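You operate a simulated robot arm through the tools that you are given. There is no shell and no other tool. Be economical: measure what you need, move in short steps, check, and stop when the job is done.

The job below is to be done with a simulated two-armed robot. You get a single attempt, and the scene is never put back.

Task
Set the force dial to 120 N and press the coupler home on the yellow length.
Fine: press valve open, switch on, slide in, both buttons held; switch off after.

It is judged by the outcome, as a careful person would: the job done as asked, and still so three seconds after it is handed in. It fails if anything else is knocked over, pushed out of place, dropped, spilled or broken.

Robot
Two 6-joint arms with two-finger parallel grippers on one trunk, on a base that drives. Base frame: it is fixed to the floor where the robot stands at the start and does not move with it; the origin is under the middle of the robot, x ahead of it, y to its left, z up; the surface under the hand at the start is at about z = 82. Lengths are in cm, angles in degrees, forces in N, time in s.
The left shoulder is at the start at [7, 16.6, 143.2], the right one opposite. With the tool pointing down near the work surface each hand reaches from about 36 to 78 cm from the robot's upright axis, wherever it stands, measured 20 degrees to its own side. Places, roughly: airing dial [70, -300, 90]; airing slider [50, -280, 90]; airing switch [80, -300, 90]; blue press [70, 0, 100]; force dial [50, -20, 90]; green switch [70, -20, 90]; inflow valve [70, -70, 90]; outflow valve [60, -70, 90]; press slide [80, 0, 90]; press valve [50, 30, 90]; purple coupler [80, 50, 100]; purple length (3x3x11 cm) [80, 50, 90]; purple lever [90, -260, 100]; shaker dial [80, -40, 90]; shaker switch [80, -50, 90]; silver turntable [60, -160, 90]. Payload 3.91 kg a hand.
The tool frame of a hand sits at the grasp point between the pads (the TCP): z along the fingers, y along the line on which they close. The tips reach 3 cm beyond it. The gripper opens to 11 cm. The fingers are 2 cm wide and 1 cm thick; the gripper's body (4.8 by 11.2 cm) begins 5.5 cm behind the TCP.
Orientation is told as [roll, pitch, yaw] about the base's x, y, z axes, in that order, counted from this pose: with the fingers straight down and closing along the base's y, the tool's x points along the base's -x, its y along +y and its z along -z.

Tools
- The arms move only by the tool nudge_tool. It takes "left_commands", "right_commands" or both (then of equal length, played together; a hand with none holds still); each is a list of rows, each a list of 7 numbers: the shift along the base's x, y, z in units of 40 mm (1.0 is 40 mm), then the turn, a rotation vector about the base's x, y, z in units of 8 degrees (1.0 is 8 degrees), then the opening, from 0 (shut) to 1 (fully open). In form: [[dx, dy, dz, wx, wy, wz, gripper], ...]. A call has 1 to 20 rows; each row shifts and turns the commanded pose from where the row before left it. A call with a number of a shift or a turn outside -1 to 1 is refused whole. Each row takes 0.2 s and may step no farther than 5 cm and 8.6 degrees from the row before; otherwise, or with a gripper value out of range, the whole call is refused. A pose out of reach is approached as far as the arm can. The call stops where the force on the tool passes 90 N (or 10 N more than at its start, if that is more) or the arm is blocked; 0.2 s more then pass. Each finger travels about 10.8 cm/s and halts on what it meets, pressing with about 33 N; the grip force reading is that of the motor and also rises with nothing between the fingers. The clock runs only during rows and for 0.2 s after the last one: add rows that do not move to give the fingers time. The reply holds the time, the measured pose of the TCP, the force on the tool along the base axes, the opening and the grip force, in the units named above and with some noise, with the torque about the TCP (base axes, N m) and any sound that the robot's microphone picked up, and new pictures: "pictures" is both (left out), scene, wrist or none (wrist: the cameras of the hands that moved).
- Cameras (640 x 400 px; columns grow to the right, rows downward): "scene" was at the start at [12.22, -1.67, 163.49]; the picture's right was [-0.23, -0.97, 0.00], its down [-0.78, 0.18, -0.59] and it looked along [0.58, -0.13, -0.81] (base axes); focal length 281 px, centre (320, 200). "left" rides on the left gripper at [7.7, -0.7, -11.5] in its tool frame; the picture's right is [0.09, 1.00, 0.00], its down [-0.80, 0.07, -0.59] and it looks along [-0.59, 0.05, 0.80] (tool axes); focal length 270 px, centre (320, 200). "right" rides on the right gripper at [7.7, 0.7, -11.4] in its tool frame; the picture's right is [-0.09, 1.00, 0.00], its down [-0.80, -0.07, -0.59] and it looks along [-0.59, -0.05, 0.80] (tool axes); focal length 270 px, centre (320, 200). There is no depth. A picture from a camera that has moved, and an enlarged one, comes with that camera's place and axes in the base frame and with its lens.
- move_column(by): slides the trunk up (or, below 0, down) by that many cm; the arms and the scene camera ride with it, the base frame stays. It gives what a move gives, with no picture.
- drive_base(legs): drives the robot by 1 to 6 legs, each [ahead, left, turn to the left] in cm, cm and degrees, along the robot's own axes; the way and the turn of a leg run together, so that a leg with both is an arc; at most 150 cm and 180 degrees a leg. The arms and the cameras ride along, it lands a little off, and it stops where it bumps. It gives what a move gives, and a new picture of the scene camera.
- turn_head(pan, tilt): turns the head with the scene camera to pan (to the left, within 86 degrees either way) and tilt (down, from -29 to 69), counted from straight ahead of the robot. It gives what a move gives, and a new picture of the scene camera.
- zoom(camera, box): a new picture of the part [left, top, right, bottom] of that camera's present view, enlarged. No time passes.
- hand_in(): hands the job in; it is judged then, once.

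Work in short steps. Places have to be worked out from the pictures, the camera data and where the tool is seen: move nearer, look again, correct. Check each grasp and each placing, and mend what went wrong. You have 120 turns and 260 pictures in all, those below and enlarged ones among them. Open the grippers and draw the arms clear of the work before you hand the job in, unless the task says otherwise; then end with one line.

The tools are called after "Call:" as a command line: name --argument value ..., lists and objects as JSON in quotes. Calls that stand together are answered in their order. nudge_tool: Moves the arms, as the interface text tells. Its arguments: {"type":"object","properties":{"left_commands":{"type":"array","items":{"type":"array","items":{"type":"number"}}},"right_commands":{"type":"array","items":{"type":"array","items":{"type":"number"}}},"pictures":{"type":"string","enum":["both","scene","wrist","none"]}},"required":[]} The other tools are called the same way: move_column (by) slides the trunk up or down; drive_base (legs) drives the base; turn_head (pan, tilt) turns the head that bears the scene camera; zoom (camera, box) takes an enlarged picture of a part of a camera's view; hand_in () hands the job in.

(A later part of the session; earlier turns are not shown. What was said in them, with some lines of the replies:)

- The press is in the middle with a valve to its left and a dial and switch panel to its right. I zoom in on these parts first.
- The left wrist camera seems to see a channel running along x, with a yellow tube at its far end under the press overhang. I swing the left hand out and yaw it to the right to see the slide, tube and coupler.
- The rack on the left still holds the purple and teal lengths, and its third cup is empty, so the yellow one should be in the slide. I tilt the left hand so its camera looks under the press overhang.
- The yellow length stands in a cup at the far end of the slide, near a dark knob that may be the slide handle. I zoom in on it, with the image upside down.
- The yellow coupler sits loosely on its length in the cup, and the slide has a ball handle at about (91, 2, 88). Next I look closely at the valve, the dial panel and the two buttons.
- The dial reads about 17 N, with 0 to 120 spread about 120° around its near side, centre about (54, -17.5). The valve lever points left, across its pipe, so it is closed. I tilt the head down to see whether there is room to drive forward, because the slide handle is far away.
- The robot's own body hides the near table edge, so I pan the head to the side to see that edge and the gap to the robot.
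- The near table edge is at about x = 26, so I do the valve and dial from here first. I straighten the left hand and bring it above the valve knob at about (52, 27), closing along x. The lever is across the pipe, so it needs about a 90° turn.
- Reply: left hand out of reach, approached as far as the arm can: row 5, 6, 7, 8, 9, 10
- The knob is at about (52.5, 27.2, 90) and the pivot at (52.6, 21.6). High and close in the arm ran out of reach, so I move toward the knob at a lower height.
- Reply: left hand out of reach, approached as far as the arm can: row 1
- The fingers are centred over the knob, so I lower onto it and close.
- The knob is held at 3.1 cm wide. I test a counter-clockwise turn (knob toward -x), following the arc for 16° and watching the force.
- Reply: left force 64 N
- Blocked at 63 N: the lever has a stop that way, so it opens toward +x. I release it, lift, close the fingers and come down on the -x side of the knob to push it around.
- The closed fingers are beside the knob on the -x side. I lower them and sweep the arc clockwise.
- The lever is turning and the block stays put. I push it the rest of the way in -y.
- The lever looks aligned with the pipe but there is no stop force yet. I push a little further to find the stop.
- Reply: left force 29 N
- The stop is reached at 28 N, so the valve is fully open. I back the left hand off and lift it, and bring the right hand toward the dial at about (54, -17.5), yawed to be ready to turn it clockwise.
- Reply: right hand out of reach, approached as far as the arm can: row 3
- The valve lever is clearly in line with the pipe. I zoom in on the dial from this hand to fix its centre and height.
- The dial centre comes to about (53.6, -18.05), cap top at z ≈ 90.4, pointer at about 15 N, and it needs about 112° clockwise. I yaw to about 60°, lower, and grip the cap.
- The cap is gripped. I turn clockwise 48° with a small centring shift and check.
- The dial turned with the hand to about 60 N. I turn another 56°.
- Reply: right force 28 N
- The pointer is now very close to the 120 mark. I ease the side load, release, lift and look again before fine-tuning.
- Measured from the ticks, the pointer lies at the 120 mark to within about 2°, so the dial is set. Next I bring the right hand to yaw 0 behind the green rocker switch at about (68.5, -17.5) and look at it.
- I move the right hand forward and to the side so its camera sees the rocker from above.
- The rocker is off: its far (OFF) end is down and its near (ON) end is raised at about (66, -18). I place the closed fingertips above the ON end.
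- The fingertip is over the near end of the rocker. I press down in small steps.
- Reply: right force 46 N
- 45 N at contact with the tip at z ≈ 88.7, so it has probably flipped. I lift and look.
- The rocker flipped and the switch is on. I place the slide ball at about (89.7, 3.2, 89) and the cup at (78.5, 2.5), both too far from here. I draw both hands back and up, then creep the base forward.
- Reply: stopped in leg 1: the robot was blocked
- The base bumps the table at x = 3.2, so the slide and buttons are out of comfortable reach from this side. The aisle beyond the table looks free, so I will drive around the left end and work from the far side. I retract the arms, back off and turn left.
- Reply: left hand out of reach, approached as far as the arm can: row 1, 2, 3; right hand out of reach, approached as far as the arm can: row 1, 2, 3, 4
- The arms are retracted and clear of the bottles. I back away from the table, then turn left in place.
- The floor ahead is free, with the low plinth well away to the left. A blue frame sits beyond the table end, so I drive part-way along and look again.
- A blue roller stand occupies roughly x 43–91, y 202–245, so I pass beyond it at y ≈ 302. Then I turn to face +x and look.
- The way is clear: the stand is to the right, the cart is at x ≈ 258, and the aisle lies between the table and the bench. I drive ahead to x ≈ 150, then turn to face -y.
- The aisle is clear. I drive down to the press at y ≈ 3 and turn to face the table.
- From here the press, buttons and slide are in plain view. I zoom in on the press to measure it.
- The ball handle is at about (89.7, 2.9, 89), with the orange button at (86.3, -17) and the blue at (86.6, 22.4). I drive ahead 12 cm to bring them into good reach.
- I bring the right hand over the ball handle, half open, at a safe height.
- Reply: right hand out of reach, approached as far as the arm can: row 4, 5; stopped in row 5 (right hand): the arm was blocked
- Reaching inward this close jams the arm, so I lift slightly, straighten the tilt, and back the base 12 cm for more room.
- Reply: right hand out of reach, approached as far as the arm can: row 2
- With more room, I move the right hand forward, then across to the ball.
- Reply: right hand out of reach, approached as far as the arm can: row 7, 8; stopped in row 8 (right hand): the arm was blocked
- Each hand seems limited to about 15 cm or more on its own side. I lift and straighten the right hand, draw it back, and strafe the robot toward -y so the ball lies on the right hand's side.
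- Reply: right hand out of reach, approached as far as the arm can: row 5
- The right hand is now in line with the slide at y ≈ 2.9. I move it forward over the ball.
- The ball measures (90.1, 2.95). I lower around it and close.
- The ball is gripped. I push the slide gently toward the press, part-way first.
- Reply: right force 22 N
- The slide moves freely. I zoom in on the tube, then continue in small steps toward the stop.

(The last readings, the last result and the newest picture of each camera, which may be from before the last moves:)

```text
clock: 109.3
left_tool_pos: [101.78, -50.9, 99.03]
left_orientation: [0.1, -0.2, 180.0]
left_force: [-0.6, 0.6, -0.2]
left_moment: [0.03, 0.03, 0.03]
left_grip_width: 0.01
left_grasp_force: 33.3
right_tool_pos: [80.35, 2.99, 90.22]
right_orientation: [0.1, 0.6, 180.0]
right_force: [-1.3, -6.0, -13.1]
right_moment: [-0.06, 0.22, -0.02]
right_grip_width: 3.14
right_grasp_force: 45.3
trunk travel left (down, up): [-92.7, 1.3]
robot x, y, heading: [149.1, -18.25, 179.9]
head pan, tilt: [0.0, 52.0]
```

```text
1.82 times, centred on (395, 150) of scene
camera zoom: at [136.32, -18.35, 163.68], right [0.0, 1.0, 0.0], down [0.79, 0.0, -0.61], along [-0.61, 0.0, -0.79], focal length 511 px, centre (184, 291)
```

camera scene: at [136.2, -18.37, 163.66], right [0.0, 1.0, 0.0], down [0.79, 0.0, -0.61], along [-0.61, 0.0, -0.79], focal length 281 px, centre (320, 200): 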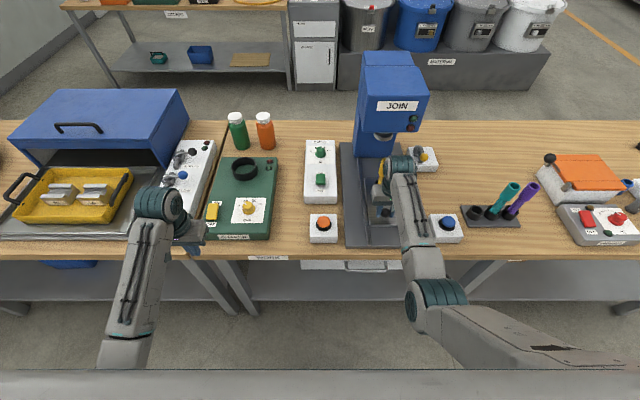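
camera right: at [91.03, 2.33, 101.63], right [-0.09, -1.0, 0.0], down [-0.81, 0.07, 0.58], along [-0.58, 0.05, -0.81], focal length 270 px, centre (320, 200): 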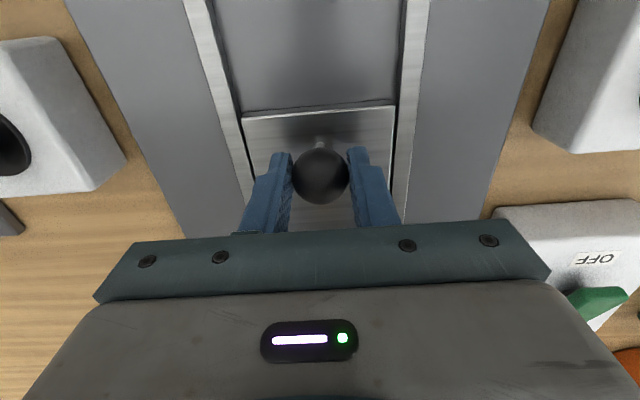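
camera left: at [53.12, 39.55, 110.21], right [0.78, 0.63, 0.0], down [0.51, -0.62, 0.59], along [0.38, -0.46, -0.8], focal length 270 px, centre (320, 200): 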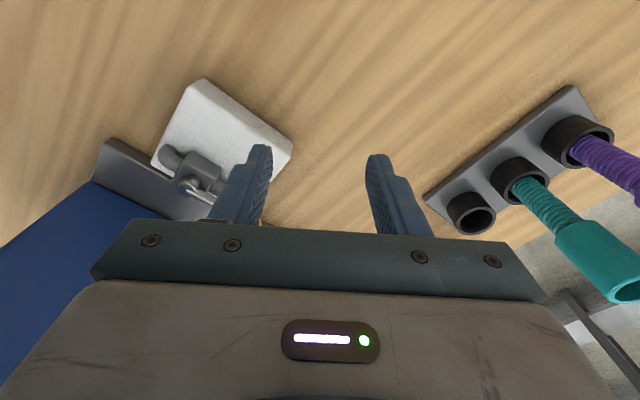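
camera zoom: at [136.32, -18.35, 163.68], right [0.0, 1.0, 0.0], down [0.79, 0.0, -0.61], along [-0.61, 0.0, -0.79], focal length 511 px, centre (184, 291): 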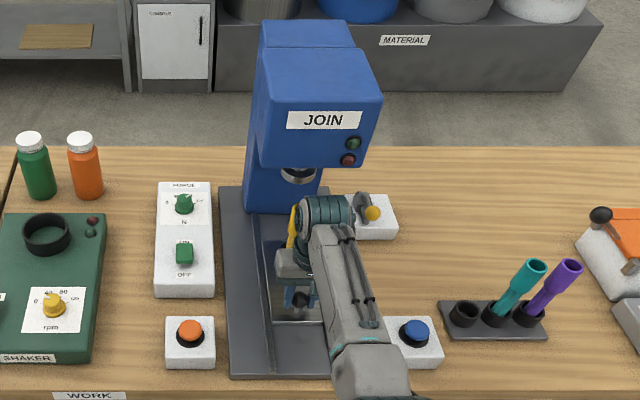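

The slide still has several centimetres to go, and the press head's near face is at about x = 65. To keep my wrist clear of it, I tilt the hand top backward by 32° about the ball while holding it.

Call:
nudge_tool --right_commands '[[0, 0, -0.02, 0, 0.8, 0, 0.1], [0, 0, 0, 0, 0.8, 0, 0.1], [0, 0, 0, 0, 0.8, 0, 0.1], [0, 0, 0, 0, 0.8, 0, 0.1], [0, 0, 0, 0, 0.8, 0, 0.1], [0, 0, 0, 0, 0, 0, 0.1]]' --pictures "both"

```text
clock: 110.8
left_tool_pos: [101.88, -50.85, 99.07]
left_orientation: [0.0, -0.3, 179.9]
left_force: [0.2, -0.2, 0.6]
left_moment: [0.05, 0.0, 0.01]
left_grip_width: 0.02
left_grasp_force: 32.7
right_tool_pos: [80.46, 2.98, 90.08]
right_orientation: [0.2, -31.5, 179.9]
right_force: [1.2, -3.6, -5.0]
right_moment: [0.09, -0.72, 0.01]
right_grip_width: 3.1
right_grasp_force: 44.3
trunk travel left (down, up): [-92.7, 1.3]
robot x, y, heading: [148.93, -17.95, 179.7]
head pan, tilt: [0.0, 52.0]
camera scene: at [136.49, -18.36, 163.69], right [0.0, 1.0, 0.0], down [0.79, 0.0, -0.61], along [-0.61, 0.0, -0.79], focal length 281 px, centre (320, 200)
camera right: at [93.03, 2.32, 95.75], right [-0.08, -1.0, 0.05], down [-0.37, 0.07, 0.93], along [-0.92, 0.05, -0.38], focal length 270 px, centre (320, 200)
```

scene: 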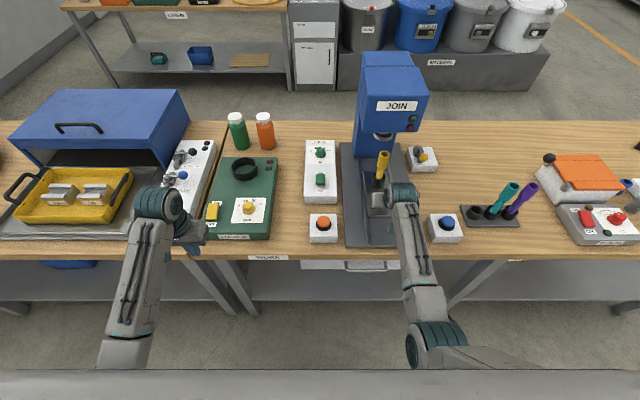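
right: 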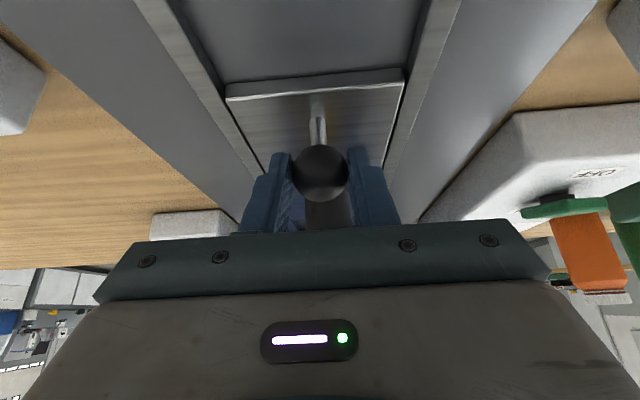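

Tilted well, and the yellow piece is now visible and standing. I keep pushing.

Call:
nudge_tool --right_commands '[[-0.1, 0, 0, 0, 0, 0, 0.1], [-0.2, 0, 0, 0, 0, 0, 0.1], [-0.2, 0, 0, 0, 0, 0, 0.1], [-0.2, 0, 0, 0, 0, 0, 0.1], [-0.2, 0, 0, 0, 0, 0, 0.1], [-0.2, 0, 0, 0, 0, 0, 0.1], [-0.1, 0, 0, 0, 0, 0, 0.1], [0, 0, 0, 0, 0, 0, 0.1]]' --pictures "none"

Call:
zoom --camera "scene" --box '[330, 40, 460, 260]'

```text
clock: 112.5
left_tool_pos: [101.83, -50.82, 99.09]
left_orientation: [0.0, -0.3, 180.0]
left_force: [0.8, 0.1, -1.1]
left_moment: [-0.01, 0.02, 0.0]
left_grip_width: 0.0
left_grasp_force: 32.7
right_tool_pos: [75.57, 3.09, 90.13]
right_orientation: [0.1, -31.5, 179.8]
right_force: [0.8, -3.1, -4.8]
right_moment: [-0.04, -0.54, -0.04]
right_grip_width: 3.11
right_grasp_force: 45.0
trunk travel left (down, up): [-92.7, 1.3]
robot x, y, heading: [149.42, -18.12, 179.8]
head pan, tilt: [0.0, 52.0]
```

```text
1.82 times, centred on (395, 150) of scene
camera zoom: at [136.49, -18.33, 163.7], right [0.0, 1.0, 0.0], down [0.79, 0.0, -0.61], along [-0.61, 0.0, -0.79], focal length 511 px, centre (184, 291)
```

zoom: 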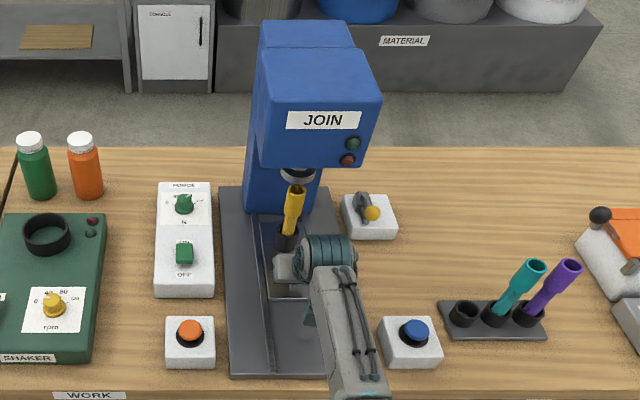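

The tube is nearly under the ram and the force is still low. I continue toward the stop.

Call:
nudge_tool --right_commands '[[-0.1, 0, 0, 0, 0, 0, 0.1], [-0.15, 0, 0, 0, 0, 0, 0.1], [-0.15, 0, 0, 0, 0, 0, 0.1], [-0.15, 0, 0, 0, 0, 0, 0.1], [-0.15, 0, 0, 0, 0, 0, 0.1], [-0.1, 0, 0, 0, 0, 0, 0.1], [0, 0, 0, 0, 0, 0, 0.1]]' --pictures "none"

Call:
zoom --camera "scene" --box '[330, 40, 460, 260]'

```text
clock: 114.2
left_tool_pos: [102.4, -50.88, 99.35]
left_orientation: [0.0, -0.7, 179.8]
left_force: [0.6, 0.4, 0.1]
left_moment: [0.03, -0.01, 0.04]
left_grip_width: 0.0
left_grasp_force: 32.8
right_tool_pos: [73.19, 2.99, 90.14]
right_orientation: [0.2, -31.3, 179.8]
right_force: [38.6, -5.7, -8.7]
right_moment: [-0.11, -0.67, 0.09]
right_grip_width: 3.12
right_grasp_force: 45.1
trunk travel left (down, up): [-92.7, 1.3]
robot x, y, heading: [149.23, -17.91, 179.5]
head pan, tilt: [0.0, 52.0]
```

```text
1.82 times, centred on (395, 150) of scene
camera zoom: at [137.38, -18.39, 163.75], right [0.0, 1.0, 0.0], down [0.79, 0.0, -0.62], along [-0.62, 0.0, -0.79], focal length 511 px, centre (184, 291)
```

zoom: 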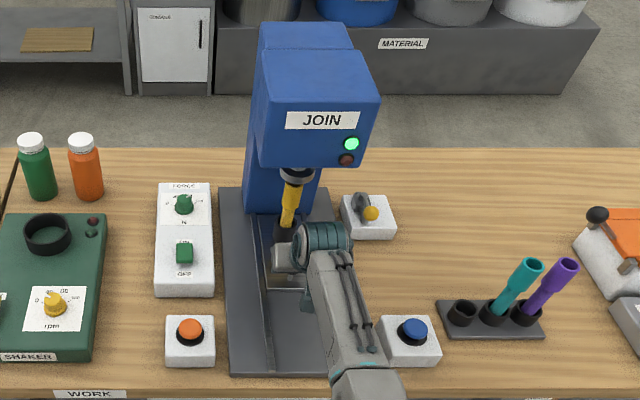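

The stop is reached at 39 N and the green ready lamp on the press is lit. I ease the push, open the fingers and lift away along the tool axis.

Call:
nudge_tool --right_commands '[[0.1, 0, 0, 0, 0, 0, 0.1], [0.05, 0, 0, 0, 0, 0, 0.4], [0, 0, 0, 0, 0, 0, 0.4], [0, 0, 0, 0, 0, 0, 0.4], [0.3, 0, 0.45, 0, 0, 0, 0.4], [0.45, 0, 0.7, 0, 0, 0, 0.4], [0.5, 0, 0.4, 0, -0.8, 0, 0.4], [0.6, 0, 0, 0, -0.8, 0, 0.2], [0.6, 0, 0, 0, -0.8, 0, 0], [0.6, 0, 0, 0, -0.8, 0, 0], [0.6, 0, 0, 0, -0.8, 0, 0], [0, 0, 0, 0, 0, 0, 0]]' --pictures "scene"

Call:
zoom --camera "scene" --box '[330, 40, 460, 260]'

```text
clock: 116.8
left_tool_pos: [102.02, -50.88, 99.04]
left_orientation: [0.0, -0.3, 179.9]
left_force: [-0.5, -0.6, 1.0]
left_moment: [0.03, -0.01, 0.0]
left_grip_width: 0.0
left_grasp_force: 32.9
right_tool_pos: [87.8, 3.08, 96.31]
right_orientation: [0.0, 0.6, 180.0]
right_force: [0.2, -0.3, 0.5]
right_moment: [-0.01, 0.0, -0.06]
right_grip_width: 0.02
right_grasp_force: 33.0
trunk travel left (down, up): [-92.7, 1.3]
robot x, y, heading: [149.01, -18.26, 179.8]
head pan, tilt: [0.0, 52.0]
camera scene: at [136.62, -18.29, 163.71], right [0.0, 1.0, 0.0], down [0.79, 0.0, -0.62], along [-0.62, 0.0, -0.79], focal length 281 px, centre (320, 200)
```

scene: 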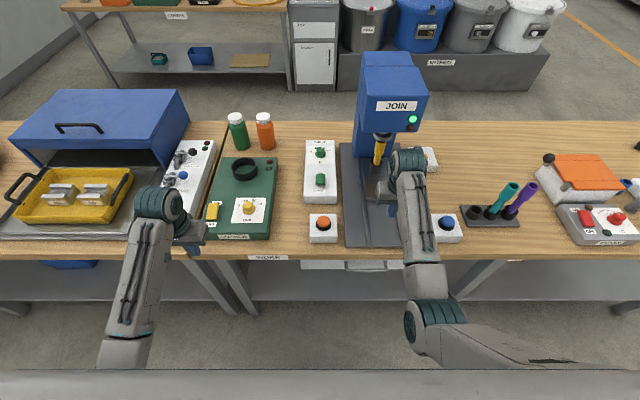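

```text
1.82 times, centred on (395, 150) of scene
camera zoom: at [136.62, -18.29, 163.71], right [0.0, 1.0, 0.0], down [0.79, 0.0, -0.62], along [-0.62, 0.0, -0.79], focal length 511 px, centre (184, 291)
```

zoom: 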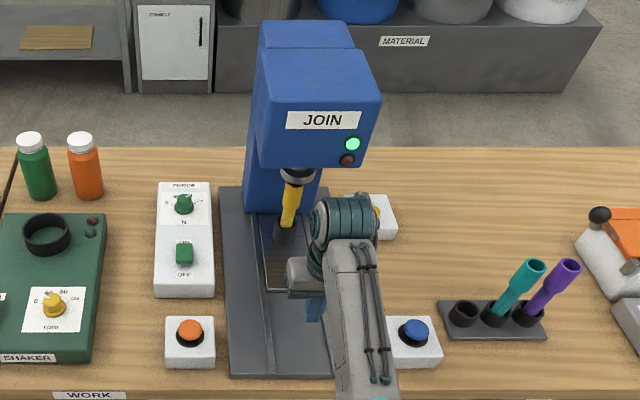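

The slide stayed in and the lamp is still green. I strafe back to centre so each hand can reach its button.

Call:
drive_base --legs '[[0, -21, 0]]'

```text
clock: 118.4
left_tool_pos: [102.06, -29.71, 99.02]
left_orientation: [-0.1, -0.3, 179.8]
left_force: [0.3, -0.2, 0.1]
left_moment: [0.0, -0.01, -0.02]
left_grip_width: 0.0
left_grasp_force: 32.6
right_tool_pos: [87.8, 24.2, 96.47]
right_orientation: [-0.1, 0.4, 180.0]
right_force: [0.1, -0.1, 0.5]
right_moment: [0.03, 0.0, -0.01]
right_grip_width: 0.03
right_grasp_force: 33.0
trunk travel left (down, up): [-92.7, 1.3]
robot x, y, heading: [149.28, 2.92, 180.0]
head pan, tilt: [0.0, 52.0]
camera scene: at [136.63, 2.72, 163.7], right [0.0, 1.0, 0.0], down [0.79, 0.0, -0.62], along [-0.62, 0.0, -0.79], focal length 281 px, centre (320, 200)
```

scene: 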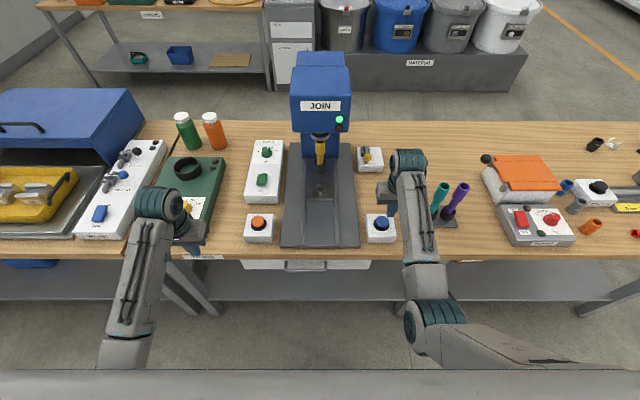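

I bring the left hand above the orange button at (86.5, -17) and the right above the blue at (86.8, 22.2).

Call:
nudge_tool --left_commands '[[-0.8, 0.5, 0, 0, 0, 0, 0], [-0.8, 0.6, 0, 0, 0, 0, 0], [-0.8, 0.7, 0, 0, 0, 0, 0], [-0.8, 0.7, 0, 0, 0, 0, 0], [-0.69, 0.66, -0.5, 0, 0, 0, 0], [0, 0, 0, 0, 0, 0, 0]]' --right_commands '[[-0.25, -0.48, 0, 0, 0, 0, 0], [0, 0, 0, 0, 0, 0, 0], [0, 0, 0, 0, 0, 0, 0], [0, 0, 0, 0, 0, 0, 0], [0, 0, 0, 0, 0, 0, 0], [0, 0, 0, 0, 0, 0, 0]]' --pictures "wrist"

```text
clock: 119.8
left_tool_pos: [86.51, -16.73, 97.33]
left_orientation: [0.1, -0.5, 179.8]
left_force: [-0.4, -0.6, -0.3]
left_moment: [-0.03, -0.01, -0.03]
left_grip_width: 0.0
left_grasp_force: 32.8
right_tool_pos: [86.67, 22.55, 96.38]
right_orientation: [0.1, 0.5, 179.9]
right_force: [-0.5, -0.5, 0.2]
right_moment: [-0.01, 0.04, 0.0]
right_grip_width: 0.02
right_grasp_force: 32.8
trunk travel left (down, up): [-92.7, 1.3]
robot x, y, heading: [149.0, 2.99, 180.0]
head pan, tilt: [0.0, 52.0]
camera right: at [94.37, 21.86, 107.84], right [-0.09, -1.0, 0.0], down [-0.81, 0.07, 0.59], along [-0.59, 0.05, -0.81], focal length 270 px, centre (320, 200)
camera left: at [94.28, -16.08, 108.72], right [0.09, -1.0, 0.0], down [-0.8, -0.07, 0.6], along [-0.6, -0.05, -0.8], focal length 270 px, centre (320, 200)
```

right: 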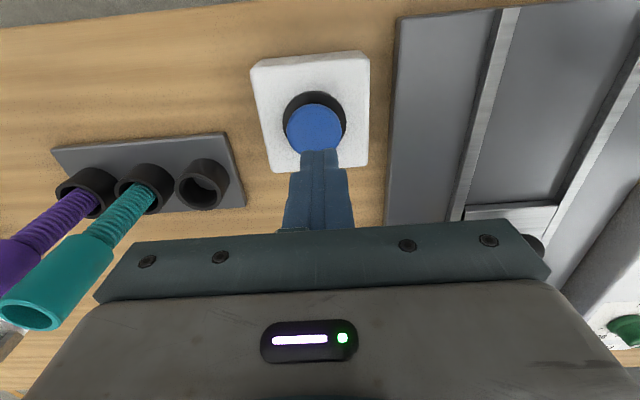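
left: 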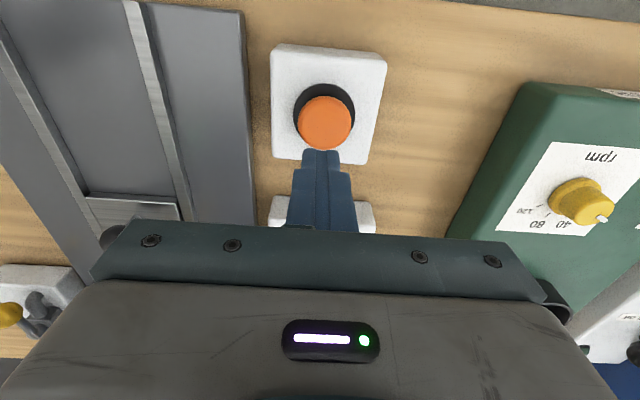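

The button centres are at (86.9, -17.1) and (87.1, 22.8). I centre both hands and lower to hover about 1.5 cm above.

Call:
nudge_tool --left_commands '[[0.09, -0.08, -0.4, 0, 0, 0, 0], [0, 0, -0.35, 0, 0, 0, 0], [0, 0, 0, 0, 0, 0, 0]]' --right_commands '[[0.1, 0.05, -0.3, 0, 0, 0, 0], [0, 0, -0.22, 0, 0, 0, 0], [0, 0, 0, 0, 0, 0, 0]]' --pictures "wrist"

```text
clock: 120.6
left_tool_pos: [86.88, -17.12, 94.18]
left_orientation: [0.1, -0.4, 179.9]
left_force: [0.2, 0.8, 0.0]
left_moment: [-0.02, -0.02, 0.0]
left_grip_width: 0.01
left_grasp_force: 32.9
right_tool_pos: [87.1, 22.66, 94.23]
right_orientation: [0.2, 0.5, 180.0]
right_force: [-0.1, 0.4, 0.1]
right_moment: [0.01, 0.0, -0.02]
right_grip_width: 0.0
right_grasp_force: 32.9
trunk travel left (down, up): [-92.7, 1.3]
robot x, y, heading: [149.06, 2.95, 179.9]
head pan, tilt: [0.0, 52.0]
camera right: at [94.67, 22.05, 105.64], right [-0.09, -1.0, 0.0], down [-0.81, 0.07, 0.59], along [-0.58, 0.05, -0.81], focal length 270 px, centre (320, 200)
camera left: at [94.55, -16.55, 105.62], right [0.09, -1.0, 0.0], down [-0.8, -0.07, 0.6], along [-0.6, -0.05, -0.8], focal length 270 px, centre (320, 200)
```

right: 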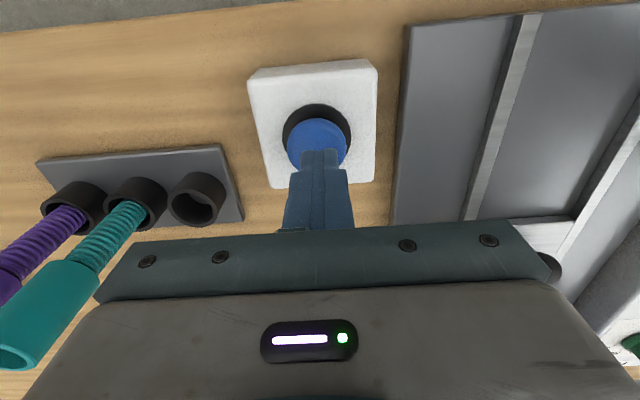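
left: 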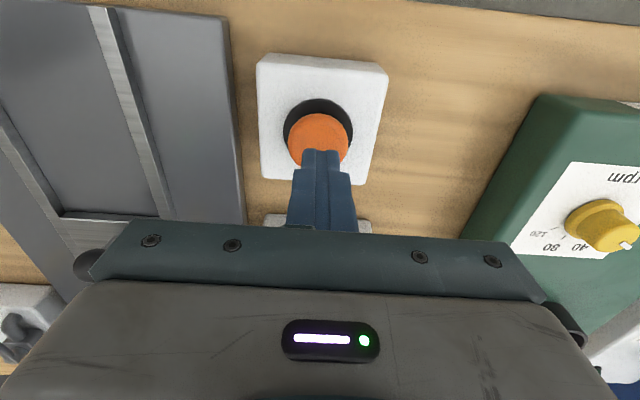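

Both fingertips are centred. I press both buttons together.

Call:
nudge_tool --left_commands '[[0, 0, -0.25, 0, 0, 0, 0], [0, 0, -0.2, 0, 0, 0, 0], [0, 0, -0.2, 0, 0, 0, 0], [0, 0, 0, 0, 0, 0, 0], [0, 0, 0, 0, 0, 0, 0]]' --right_commands '[[0, 0, -0.25, 0, 0, 0, 0], [0, 0, -0.2, 0, 0, 0, 0], [0, 0, -0.2, 0, 0, 0, 0], [0, 0, 0, 0, 0, 0, 0], [0, 0, 0, 0, 0, 0, 0]]' --pictures "scene"

```text
clock: 121.8
left_tool_pos: [86.7, -17.12, 91.56]
left_orientation: [0.1, -0.4, 180.0]
left_force: [-2.1, 0.7, 3.5]
left_moment: [0.04, 0.09, -0.01]
left_grip_width: 0.01
left_grasp_force: 32.8
right_tool_pos: [87.24, 22.73, 91.62]
right_orientation: [0.0, 0.5, 180.0]
right_force: [-1.0, -0.7, 2.7]
right_moment: [-0.05, 0.02, 0.01]
right_grip_width: 0.0
right_grasp_force: 32.8
trunk travel left (down, up): [-92.7, 1.3]
robot x, y, heading: [149.11, 2.94, 180.1]
head pan, tilt: [0.0, 52.0]
camera scene: at [136.68, 3.11, 163.72], right [0.0, 1.0, 0.0], down [0.79, 0.0, -0.62], along [-0.62, 0.0, -0.79], focal length 281 px, centre (320, 200)
```

scene: 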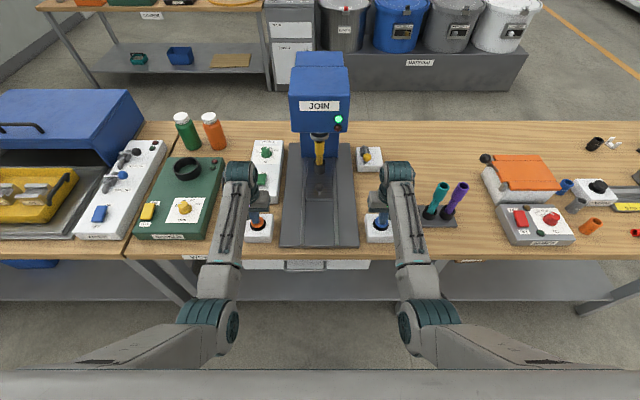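

Both buttons are just touched, at about 3 N each. I press further together until they bottom, and hold.

Call:
nudge_tool --left_commands '[[0, 0, -0.15, 0, 0, 0, 0], [0, 0, -0.15, 0, 0, 0, 0], [0, 0, 0, 0, 0, 0, 0], [0, 0, 0, 0, 0, 0, 0], [0, 0, 0, 0, 0, 0, 0]]' --right_commands '[[0, 0, -0.15, 0, 0, 0, 0], [0, 0, -0.15, 0, 0, 0, 0], [0, 0, 0, 0, 0, 0, 0], [0, 0, 0, 0, 0, 0, 0], [0, 0, 0, 0, 0, 0, 0]]' --pictures "scene"

Call:
zoom --camera "scene" --box '[270, 40, 380, 260]'

```text
clock: 123.0
left_tool_pos: [86.85, -17.28, 90.72]
left_orientation: [0.1, -0.8, 179.9]
left_force: [-13.2, -4.7, 28.7]
left_moment: [-0.1, 0.25, 0.03]
left_grip_width: 0.0
left_grasp_force: 32.9
right_tool_pos: [87.34, 22.74, 90.78]
right_orientation: [-0.1, 0.1, 179.8]
right_force: [-9.3, 3.7, 24.2]
right_moment: [0.1, 0.46, -0.01]
right_grip_width: 0.0
right_grasp_force: 32.6
trunk travel left (down, up): [-92.7, 1.3]
robot x, y, heading: [149.19, 2.78, 179.9]
head pan, tilt: [0.0, 52.0]
camera scene: at [137.06, 3.13, 163.78], right [0.0, 1.0, 0.0], down [0.79, 0.0, -0.62], along [-0.62, 0.0, -0.79], focal length 281 px, centre (320, 200)
```

scene: 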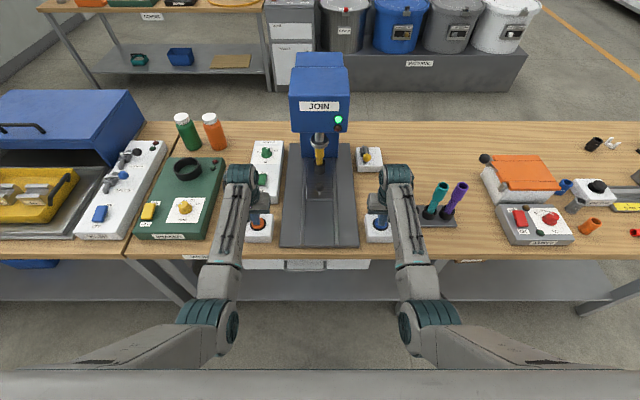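

```text
1.82 times, centred on (325, 150) of scene
camera zoom: at [137.06, 3.13, 163.78], right [0.0, 1.0, 0.0], down [0.79, 0.0, -0.62], along [-0.62, 0.0, -0.79], focal length 511 px, centre (311, 291)
```

zoom: 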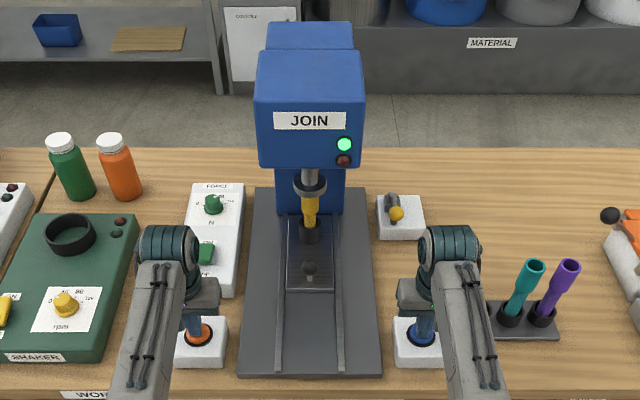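

The ram is coming down on the coupler. I keep both buttons held and watch.

Call:
nudge_tool --left_commands '[[0, 0, 0, 0, 0, 0, 0], [0, 0, 0, 0, 0, 0, 0], [0, 0, 0, 0, 0, 0, 0], [0, 0, 0, 0, 0, 0, 0], [0, 0, 0, 0, 0, 0, 0], [0, 0, 0, 0, 0, 0, 0], [0, 0, 0, 0, 0, 0, 0], [0, 0, 0, 0, 0, 0, 0], [0, 0, 0, 0, 0, 0, 0], [0, 0, 0, 0, 0, 0, 0]]' --right_commands '[[0, 0, 0, 0, 0, 0, 0], [0, 0, 0, 0, 0, 0, 0], [0, 0, 0, 0, 0, 0, 0], [0, 0, 0, 0, 0, 0, 0], [0, 0, 0, 0, 0, 0, 0], [0, 0, 0, 0, 0, 0, 0], [0, 0, 0, 0, 0, 0, 0], [0, 0, 0, 0, 0, 0, 0], [0, 0, 0, 0, 0, 0, 0], [0, 0, 0, 0, 0, 0, 0]]' --pictures "none"

Call:
zoom --camera "scene" --box '[270, 80, 380, 200]'

```text
clock: 125.2
left_tool_pos: [86.88, -17.15, 90.82]
left_orientation: [0.2, -0.8, 179.9]
left_force: [-12.8, -6.3, 30.6]
left_moment: [-0.12, 0.22, -0.03]
left_grip_width: 0.0
left_grasp_force: 33.5
right_tool_pos: [87.25, 22.72, 90.88]
right_orientation: [0.1, 0.2, 180.0]
right_force: [-12.5, 5.7, 25.4]
right_moment: [0.21, 0.59, -0.08]
right_grip_width: 0.02
right_grasp_force: 32.8
trunk travel left (down, up): [-92.7, 1.3]
robot x, y, heading: [149.19, 3.15, 180.0]
head pan, tilt: [0.0, 52.0]
```

```text
3.33 times, centred on (325, 140) of scene
camera zoom: at [137.14, 3.13, 163.76], right [0.0, 1.0, 0.0], down [0.79, 0.0, -0.62], along [-0.62, 0.0, -0.79], focal length 936 px, centre (303, 400)
```

zoom: 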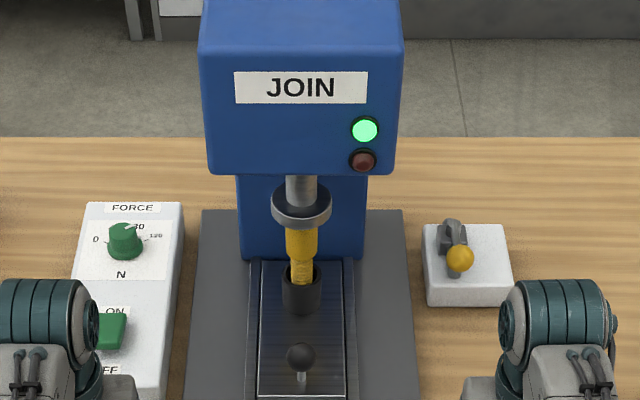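

The coupler seems to be moving down. I keep holding a bit longer and compare.

Call:
nudge_tool --left_commands '[[0, 0, 0, 0, 0, 0, 0], [0, 0, 0, 0, 0, 0, 0], [0, 0, 0, 0, 0, 0, 0], [0, 0, 0, 0, 0, 0, 0], [0, 0, 0, 0, 0, 0, 0], [0, 0, 0, 0, 0, 0, 0], [0, 0, 0, 0, 0, 0, 0], [0, 0, 0, 0, 0, 0, 0], [0, 0, 0, 0, 0, 0, 0], [0, 0, 0, 0, 0, 0, 0]]' --right_commands '[[0, 0, 0, 0, 0, 0, 0], [0, 0, 0, 0, 0, 0, 0], [0, 0, 0, 0, 0, 0, 0], [0, 0, 0, 0, 0, 0, 0], [0, 0, 0, 0, 0, 0, 0], [0, 0, 0, 0, 0, 0, 0], [0, 0, 0, 0, 0, 0, 0], [0, 0, 0, 0, 0, 0, 0], [0, 0, 0, 0, 0, 0, 0], [0, 0, 0, 0, 0, 0, 0]]' --pictures "none"

Call:
zoom --camera "scene" --box '[270, 80, 380, 200]'

Call:
zoom --camera "scene" --box '[240, 130, 300, 180]'

```text
clock: 127.4
left_tool_pos: [87.0, -17.15, 90.76]
left_orientation: [0.1, -0.9, 180.0]
left_force: [-11.0, -2.5, 31.2]
left_moment: [-0.05, 0.18, 0.01]
left_grip_width: 0.01
left_grasp_force: 33.4
right_tool_pos: [87.31, 22.74, 90.76]
right_orientation: [0.1, 0.2, 179.9]
right_force: [-11.3, 2.1, 26.1]
right_moment: [0.11, 0.53, 0.02]
right_grip_width: 0.0
right_grasp_force: 33.0
trunk travel left (down, up): [-92.7, 1.3]
robot x, y, heading: [148.84, 3.15, 179.8]
head pan, tilt: [0.0, 52.0]
```

```text
3.33 times, centred on (325, 140) of scene
camera zoom: at [137.18, 3.13, 163.76], right [0.0, 1.0, 0.0], down [0.79, 0.0, -0.62], along [-0.62, 0.0, -0.79], focal length 936 px, centre (303, 400)
```

zoom: 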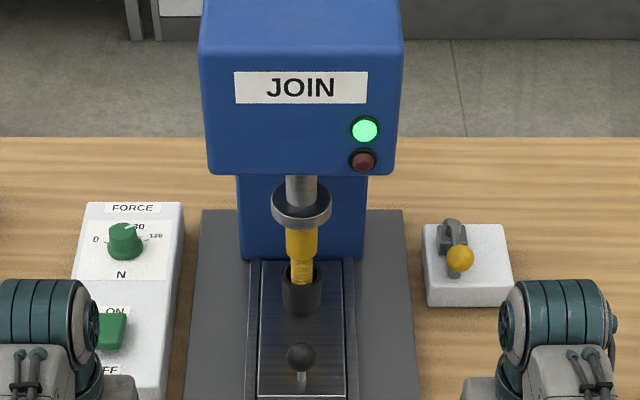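

```text
8.00 times, centred on (270, 155) of scene
camera zoom: at [137.18, 3.13, 163.76], right [0.0, 1.0, 0.0], down [0.79, 0.0, -0.62], along [-0.62, 0.0, -0.79], focal length 2247 px, centre (720, 560)
```

zoom: 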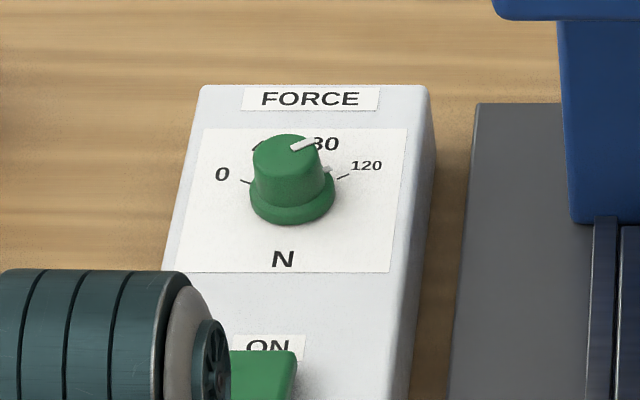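

The ram has stopped moving, the lamp is green, and the dial mark is still at 120. I release both buttons together and inspect the result.

Call:
nudge_tool --left_commands '[[0, 0, 0.4, 0, 0, 0, 0], [0, 0, 0.6, 0, 0, 0, 0], [0.2, 0, 0.6, 0, 0, 0, 0], [0, 0, 0, 0, 0, 0, 0], [0, 0, 0, 0, 0, 0, 0], [0, 0, 0, 0, 0, 0, 0]]' --right_commands '[[0, 0, 0.4, 0, 0, 0, 0], [0, 0, 0.6, 0, 0, 0, 0], [0.2, 0, 0.6, 0, 0, 0, 0], [0, 0, 0, 0, 0, 0, 0], [0, 0, 0, 0, 0, 0, 0], [0, 0, 0, 0, 0, 0, 0]]' --pictures "none"

Call:
zoom --camera "scene" --box '[270, 80, 380, 200]'

Call:
zoom --camera "scene" --box '[400, 160, 490, 240]'

```text
clock: 128.8
left_tool_pos: [87.69, -17.23, 96.73]
left_orientation: [0.1, -0.3, 179.9]
left_force: [0.4, 1.0, -0.7]
left_moment: [0.01, -0.02, -0.02]
left_grip_width: 0.01
left_grasp_force: 33.3
right_tool_pos: [88.05, 22.74, 96.86]
right_orientation: [0.1, 0.5, 180.0]
right_force: [0.0, 0.1, 0.2]
right_moment: [0.0, 0.0, -0.02]
right_grip_width: 0.0
right_grasp_force: 33.4
trunk travel left (down, up): [-92.7, 1.3]
robot x, y, heading: [149.06, 3.55, 180.0]
head pan, tilt: [0.0, 52.0]
```

```text
3.33 times, centred on (325, 140) of scene
camera zoom: at [136.67, 3.11, 163.71], right [0.0, 1.0, 0.0], down [0.79, 0.0, -0.62], along [-0.62, 0.0, -0.79], focal length 936 px, centre (303, 400)
```

zoom: 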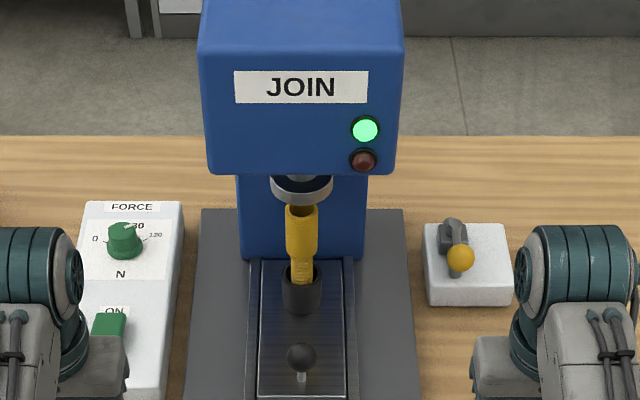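

```text
5.00 times, centred on (445, 200) of scene
camera zoom: at [136.67, 3.11, 163.71], right [0.0, 1.0, 0.0], down [0.79, 0.0, -0.62], along [-0.62, 0.0, -0.79], focal length 1405 px, centre (-305, 200)
```

zoom: 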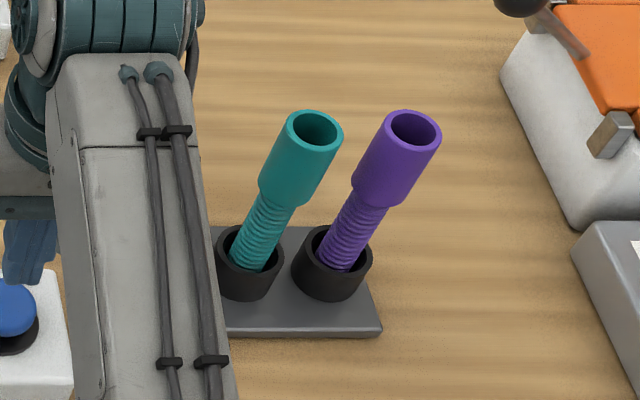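

The coupler has come down a lot: little ribbing shows compared with the teal and purple pieces. I zoom in closely to judge whether it is fully home.

Call:
zoom --camera "scene" --box '[305, 135, 335, 180]'

```text
8.89 times, centred on (320, 158) of scene
camera zoom: at [136.67, 3.11, 163.71], right [0.0, 1.0, 0.0], down [0.79, 0.0, -0.62], along [-0.62, 0.0, -0.79], focal length 2497 px, centre (320, 578)
```

zoom: 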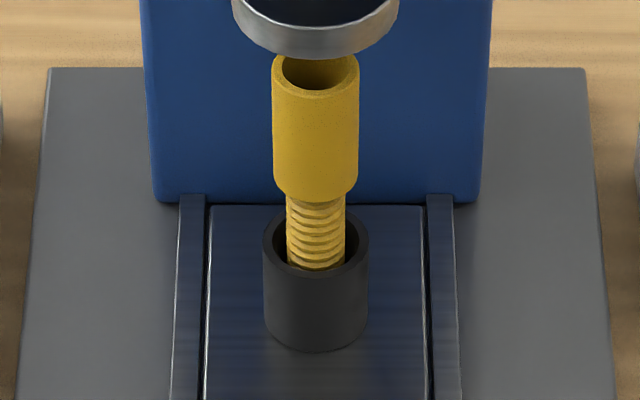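

The coupler went down about 2–3 cm, quickly, then stayed firm against a stop, so it looks home. Now the switch goes off: I drive ahead 8 cm for reach and look at the panel with the left wrist camera.

Call:
drive_base --legs '[[8, 0, 0]]'

Call:
zoom --camera "left" --box '[0, 0, 640, 400]'

```text
clock: 129.9
left_tool_pos: [80.08, -17.15, 96.92]
left_orientation: [0.1, -0.6, 180.0]
left_force: [0.3, -0.4, 0.8]
left_moment: [-0.02, 0.07, 0.0]
left_grip_width: 0.01
left_grasp_force: 32.4
right_tool_pos: [80.33, 22.68, 97.13]
right_orientation: [0.2, 0.2, 179.9]
right_force: [-0.2, 0.0, 0.2]
right_moment: [0.01, 0.0, -0.05]
right_grip_width: 0.04
right_grasp_force: 32.6
trunk travel left (down, up): [-92.7, 1.3]
robot x, y, heading: [140.7, 3.27, 179.7]
head pan, tilt: [0.0, 52.0]
camera scene: at [129.44, 3.11, 163.78], right [0.0, 1.0, 0.0], down [0.79, 0.0, -0.62], along [-0.62, 0.0, -0.79], focal length 281 px, centre (320, 200)
```

scene: 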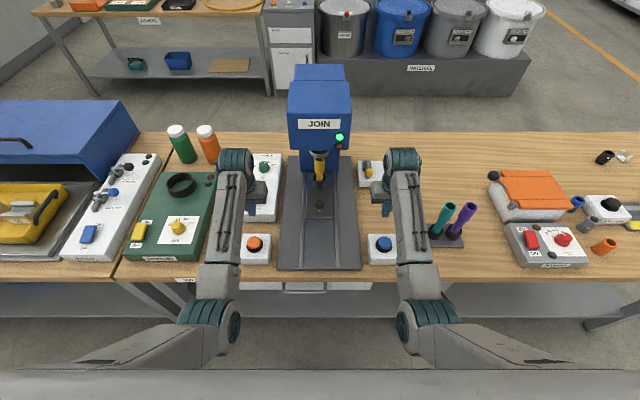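

```text
1.00 times, centred on (320, 200) of left (not enlarged: the box is as wide or as high as the picture)
camera zoom: at [87.87, -16.57, 108.32], right [0.09, -1.0, 0.0], down [-0.79, -0.07, 0.6], along [-0.6, -0.05, -0.8], focal length 270 px, centre (320, 200)
```

zoom: 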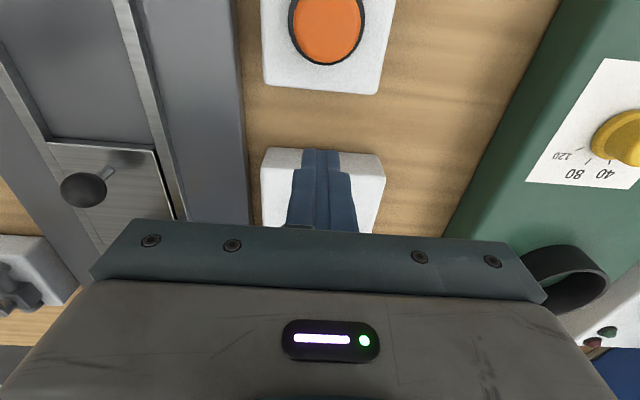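

I move the left hand over the raised OFF end of the rocker at about (70.8, -17.9).

Call:
nudge_tool --left_commands '[[-0.7, -0.05, 0, 0, 0, 0, 0], [-0.8, -0.07, 0, 0, 0, 0, 0], [-0.77, -0.07, 0, 0, 0, 0, 0], [0, 0, -0.5, 0, 0, 0, 0], [0, 0, 0, 0, 0, 0, 0]]' --pictures "wrist"

```text
clock: 131.1
left_tool_pos: [70.69, -17.93, 94.76]
left_orientation: [0.1, -0.4, 179.8]
left_force: [0.8, -0.9, -0.2]
left_moment: [-0.02, 0.03, 0.02]
left_grip_width: 0.0
left_grasp_force: 33.3
right_tool_pos: [80.16, 22.78, 96.94]
right_orientation: [0.0, 0.4, 179.9]
right_force: [0.3, -1.4, -0.3]
right_moment: [0.0, -0.02, 0.01]
right_grip_width: 0.01
right_grasp_force: 32.8
trunk travel left (down, up): [-92.7, 1.3]
robot x, y, heading: [141.03, 2.84, 180.0]
head pan, tilt: [0.0, 52.0]
camera left: at [78.39, -17.35, 106.16], right [0.09, -1.0, 0.0], down [-0.8, -0.07, 0.6], along [-0.6, -0.05, -0.8], focal length 270 px, centre (320, 200)
```

left: 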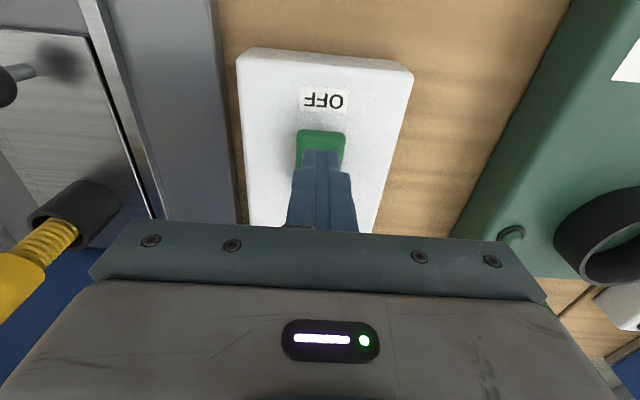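

The fingertip is over the raised OFF end, so I press down and then lift.

Call:
nudge_tool --left_commands '[[0.05, 0, -0.3, 0, 0, 0, 0], [0, 0, -0.3, 0, 0, 0, 0], [0, 0, -0.2, 0, 0, 0, 0], [0, 0, -0.14, 0, 0, 0, 0], [0, 0, 0, 0, 0, 0, 0]]' --pictures "none"

Call:
nudge_tool --left_commands '[[0, 0, 0.5, 0, 0, 0, 0], [0.5, 0, 0.8, 0, 0, 0, 0], [0.9, -0.2, 0.3, 0, 0, 0, 0], [0.7, -0.3, 0, 0, 0, 0, 0], [0.7, -0.5, 0, 0, 0, 0, 0], [0.7, -0.5, 0, 0, 0, 0, 0], [0, 0, 0, 0, 0, 0, 0]]' --pictures "scene"

Call:
zoom --camera "scene" --box '[230, 60, 370, 240]'

```text
clock: 132.3
left_tool_pos: [70.88, -17.9, 91.63]
left_orientation: [0.1, -1.1, 179.9]
left_force: [-1.3, -2.2, 38.3]
left_moment: [-0.06, 0.43, -0.03]
left_grip_width: 0.0
left_grasp_force: 32.9
right_tool_pos: [80.46, 22.9, 97.16]
right_orientation: [0.1, 0.2, 180.0]
right_force: [-0.9, -0.6, 0.4]
right_moment: [-0.01, 0.0, -0.04]
right_grip_width: 0.0
right_grasp_force: 33.0
trunk travel left (down, up): [-92.7, 1.3]
robot x, y, heading: [141.18, 3.2, 179.8]
head pan, tilt: [0.0, 52.0]
```

```text
clock: 133.9
left_tool_pos: [84.7, -24.0, 97.15]
left_orientation: [0.1, -0.2, 179.9]
left_force: [-0.5, 0.2, 0.2]
left_moment: [-0.02, 0.0, 0.03]
left_grip_width: 0.0
left_grasp_force: 32.9
right_tool_pos: [79.81, 22.75, 96.83]
right_orientation: [0.1, 0.6, 179.9]
right_force: [0.2, 0.2, 0.5]
right_moment: [0.01, 0.03, 0.03]
right_grip_width: 0.0
right_grasp_force: 33.0
trunk travel left (down, up): [-92.7, 1.3]
robot x, y, heading: [141.26, 3.02, 179.7]
head pan, tilt: [0.0, 52.0]
camera scene: at [128.49, 3.17, 163.69], right [0.0, 1.0, 0.0], down [0.79, 0.0, -0.61], along [-0.61, 0.0, -0.79], focal length 281 px, centre (320, 200)
```

scene: 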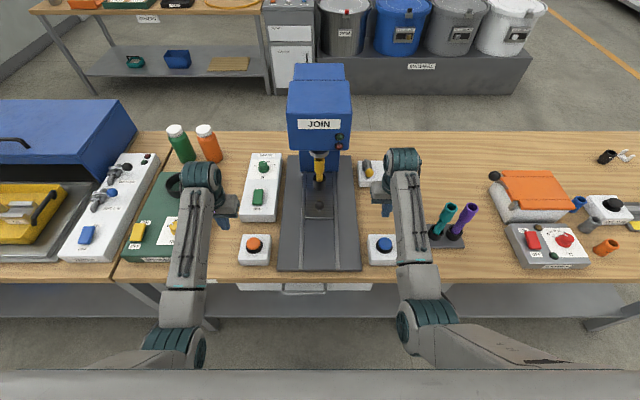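

```text
2.22 times, centred on (300, 150) of scene
camera zoom: at [128.49, 3.17, 163.69], right [0.0, 1.0, 0.0], down [0.79, 0.0, -0.61], along [-0.61, 0.0, -0.79], focal length 624 px, centre (364, 311)
```

zoom: 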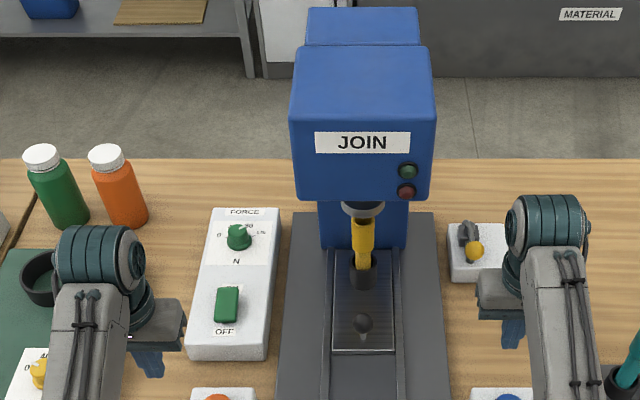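

The press lamp has gone out, so the switch is off. I take one close look at the dial and the coupler.

Call:
zoom --camera "scene" --box '[245, 150, 285, 180]'

Call:
zoom --camera "scene" --box '[300, 145, 340, 195]'

```text
13.33 times, centred on (265, 165) of scene
camera zoom: at [128.49, 3.17, 163.69], right [0.0, 1.0, 0.0], down [0.79, 0.0, -0.61], along [-0.61, 0.0, -0.79], focal length 3746 px, centre (1053, 667)
```

zoom: 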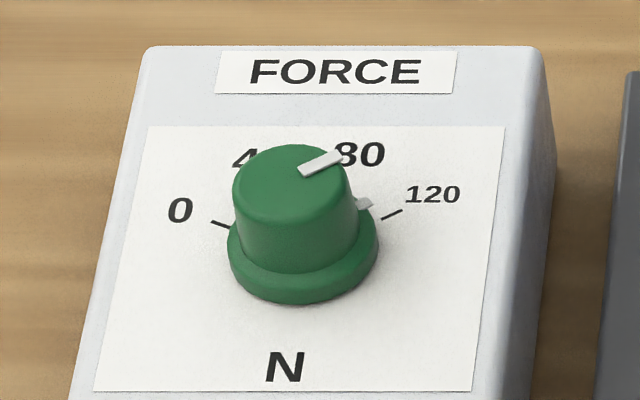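

```text
8.00 times, centred on (320, 170) of scene
camera zoom: at [128.49, 3.17, 163.69], right [0.0, 1.0, 0.0], down [0.79, 0.0, -0.61], along [-0.61, 0.0, -0.79], focal length 2247 px, centre (320, 440)
```

zoom: 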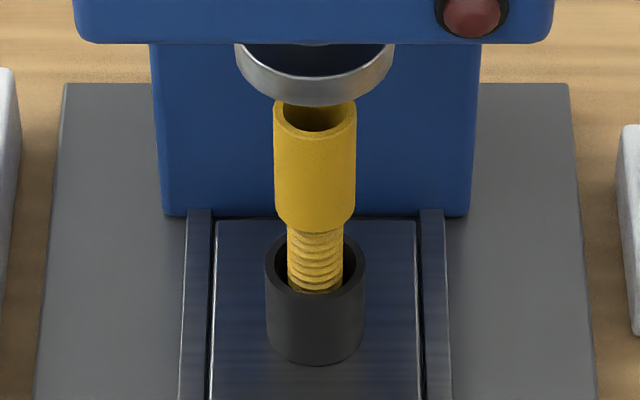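

The dial is at 120, the switch is off, the valve is open and the coupler is down. I back away and open both grippers clear of the work.

Call:
drive_base --legs '[[-25, 0, 0]]'

Call:
nudge_tool --left_commands '[[0, 0, 0, 0, 0, 0, 1], [0, 0, 0, 0, 0, 0, 1], [0, 0, 0, 0, 0, 0, 1], [0, 0, 0, 0, 0, 0, 1]]' --right_commands '[[0, 0, 0, 0, 0, 0, 1], [0, 0, 0, 0, 0, 0, 1], [0, 0, 0, 0, 0, 0, 1], [0, 0, 0, 0, 0, 0, 1]]' --pictures "scene"

```text
clock: 135.7
left_tool_pos: [109.56, -23.92, 97.09]
left_orientation: [0.0, -0.3, 180.0]
left_force: [-0.5, -0.4, -0.8]
left_moment: [0.02, -0.01, 0.0]
left_grip_width: 0.0
left_grasp_force: 32.7
right_tool_pos: [104.66, 22.65, 96.74]
right_orientation: [0.0, 0.6, -180.0]
right_force: [-0.3, 0.0, 0.0]
right_moment: [-0.03, -0.03, 0.01]
right_grip_width: 0.02
right_grasp_force: 33.0
trunk travel left (down, up): [-92.7, 1.3]
robot x, y, heading: [166.05, 3.1, -179.8]
head pan, tilt: [0.0, 52.0]
camera scene: at [153.26, 3.09, 163.68], right [0.0, 1.0, 0.0], down [0.79, 0.0, -0.61], along [-0.61, 0.0, -0.79], focal length 281 px, centre (320, 200)
```

scene: 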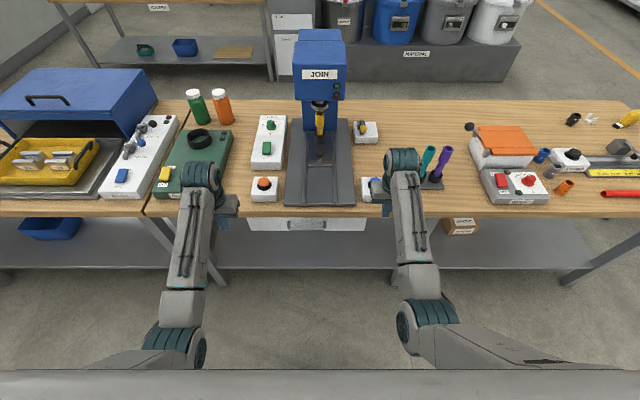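

```text
clock: 136.7
left_tool_pos: [109.7, -23.98, 97.25]
left_orientation: [0.2, -0.2, 180.0]
left_force: [0.6, -0.2, -0.1]
left_moment: [0.0, 0.02, 0.0]
left_grip_width: 11.02
left_grasp_force: 0.0
right_tool_pos: [104.93, 22.68, 96.77]
right_orientation: [0.1, 0.5, -179.9]
right_force: [0.1, -0.2, -0.7]
right_moment: [0.0, -0.03, 0.0]
right_grip_width: 11.01
right_grasp_force: 0.1
trunk travel left (down, up): [-92.7, 1.3]
robot x, y, heading: [165.77, 3.13, -180.0]
head pan, tilt: [0.0, 52.0]
camera scene: at [153.51, 3.09, 163.7], right [0.0, 1.0, 0.0], down [0.79, 0.0, -0.62], along [-0.62, 0.0, -0.79], focal length 281 px, centre (320, 200)
```

scene: 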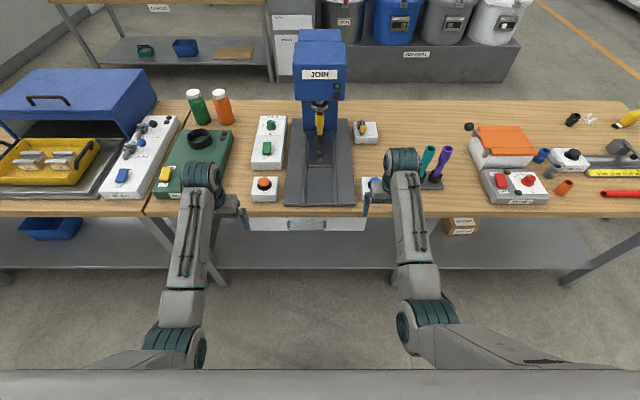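

Everything stands in place, the grippers are open and the arms are clear, so I hand the job in.

Call:
hand_in

```text
The job is handed in.
```

The force dial is at 120 N to within about 2–4° by the marks. With both buttons held, the press drove the coupler down the yellow length until the ram stopped. I judged it home from the ram stopping and how little ribbing still shows. The switch is off again, the valve and slide are left open and in, and nothing else was disturbed.
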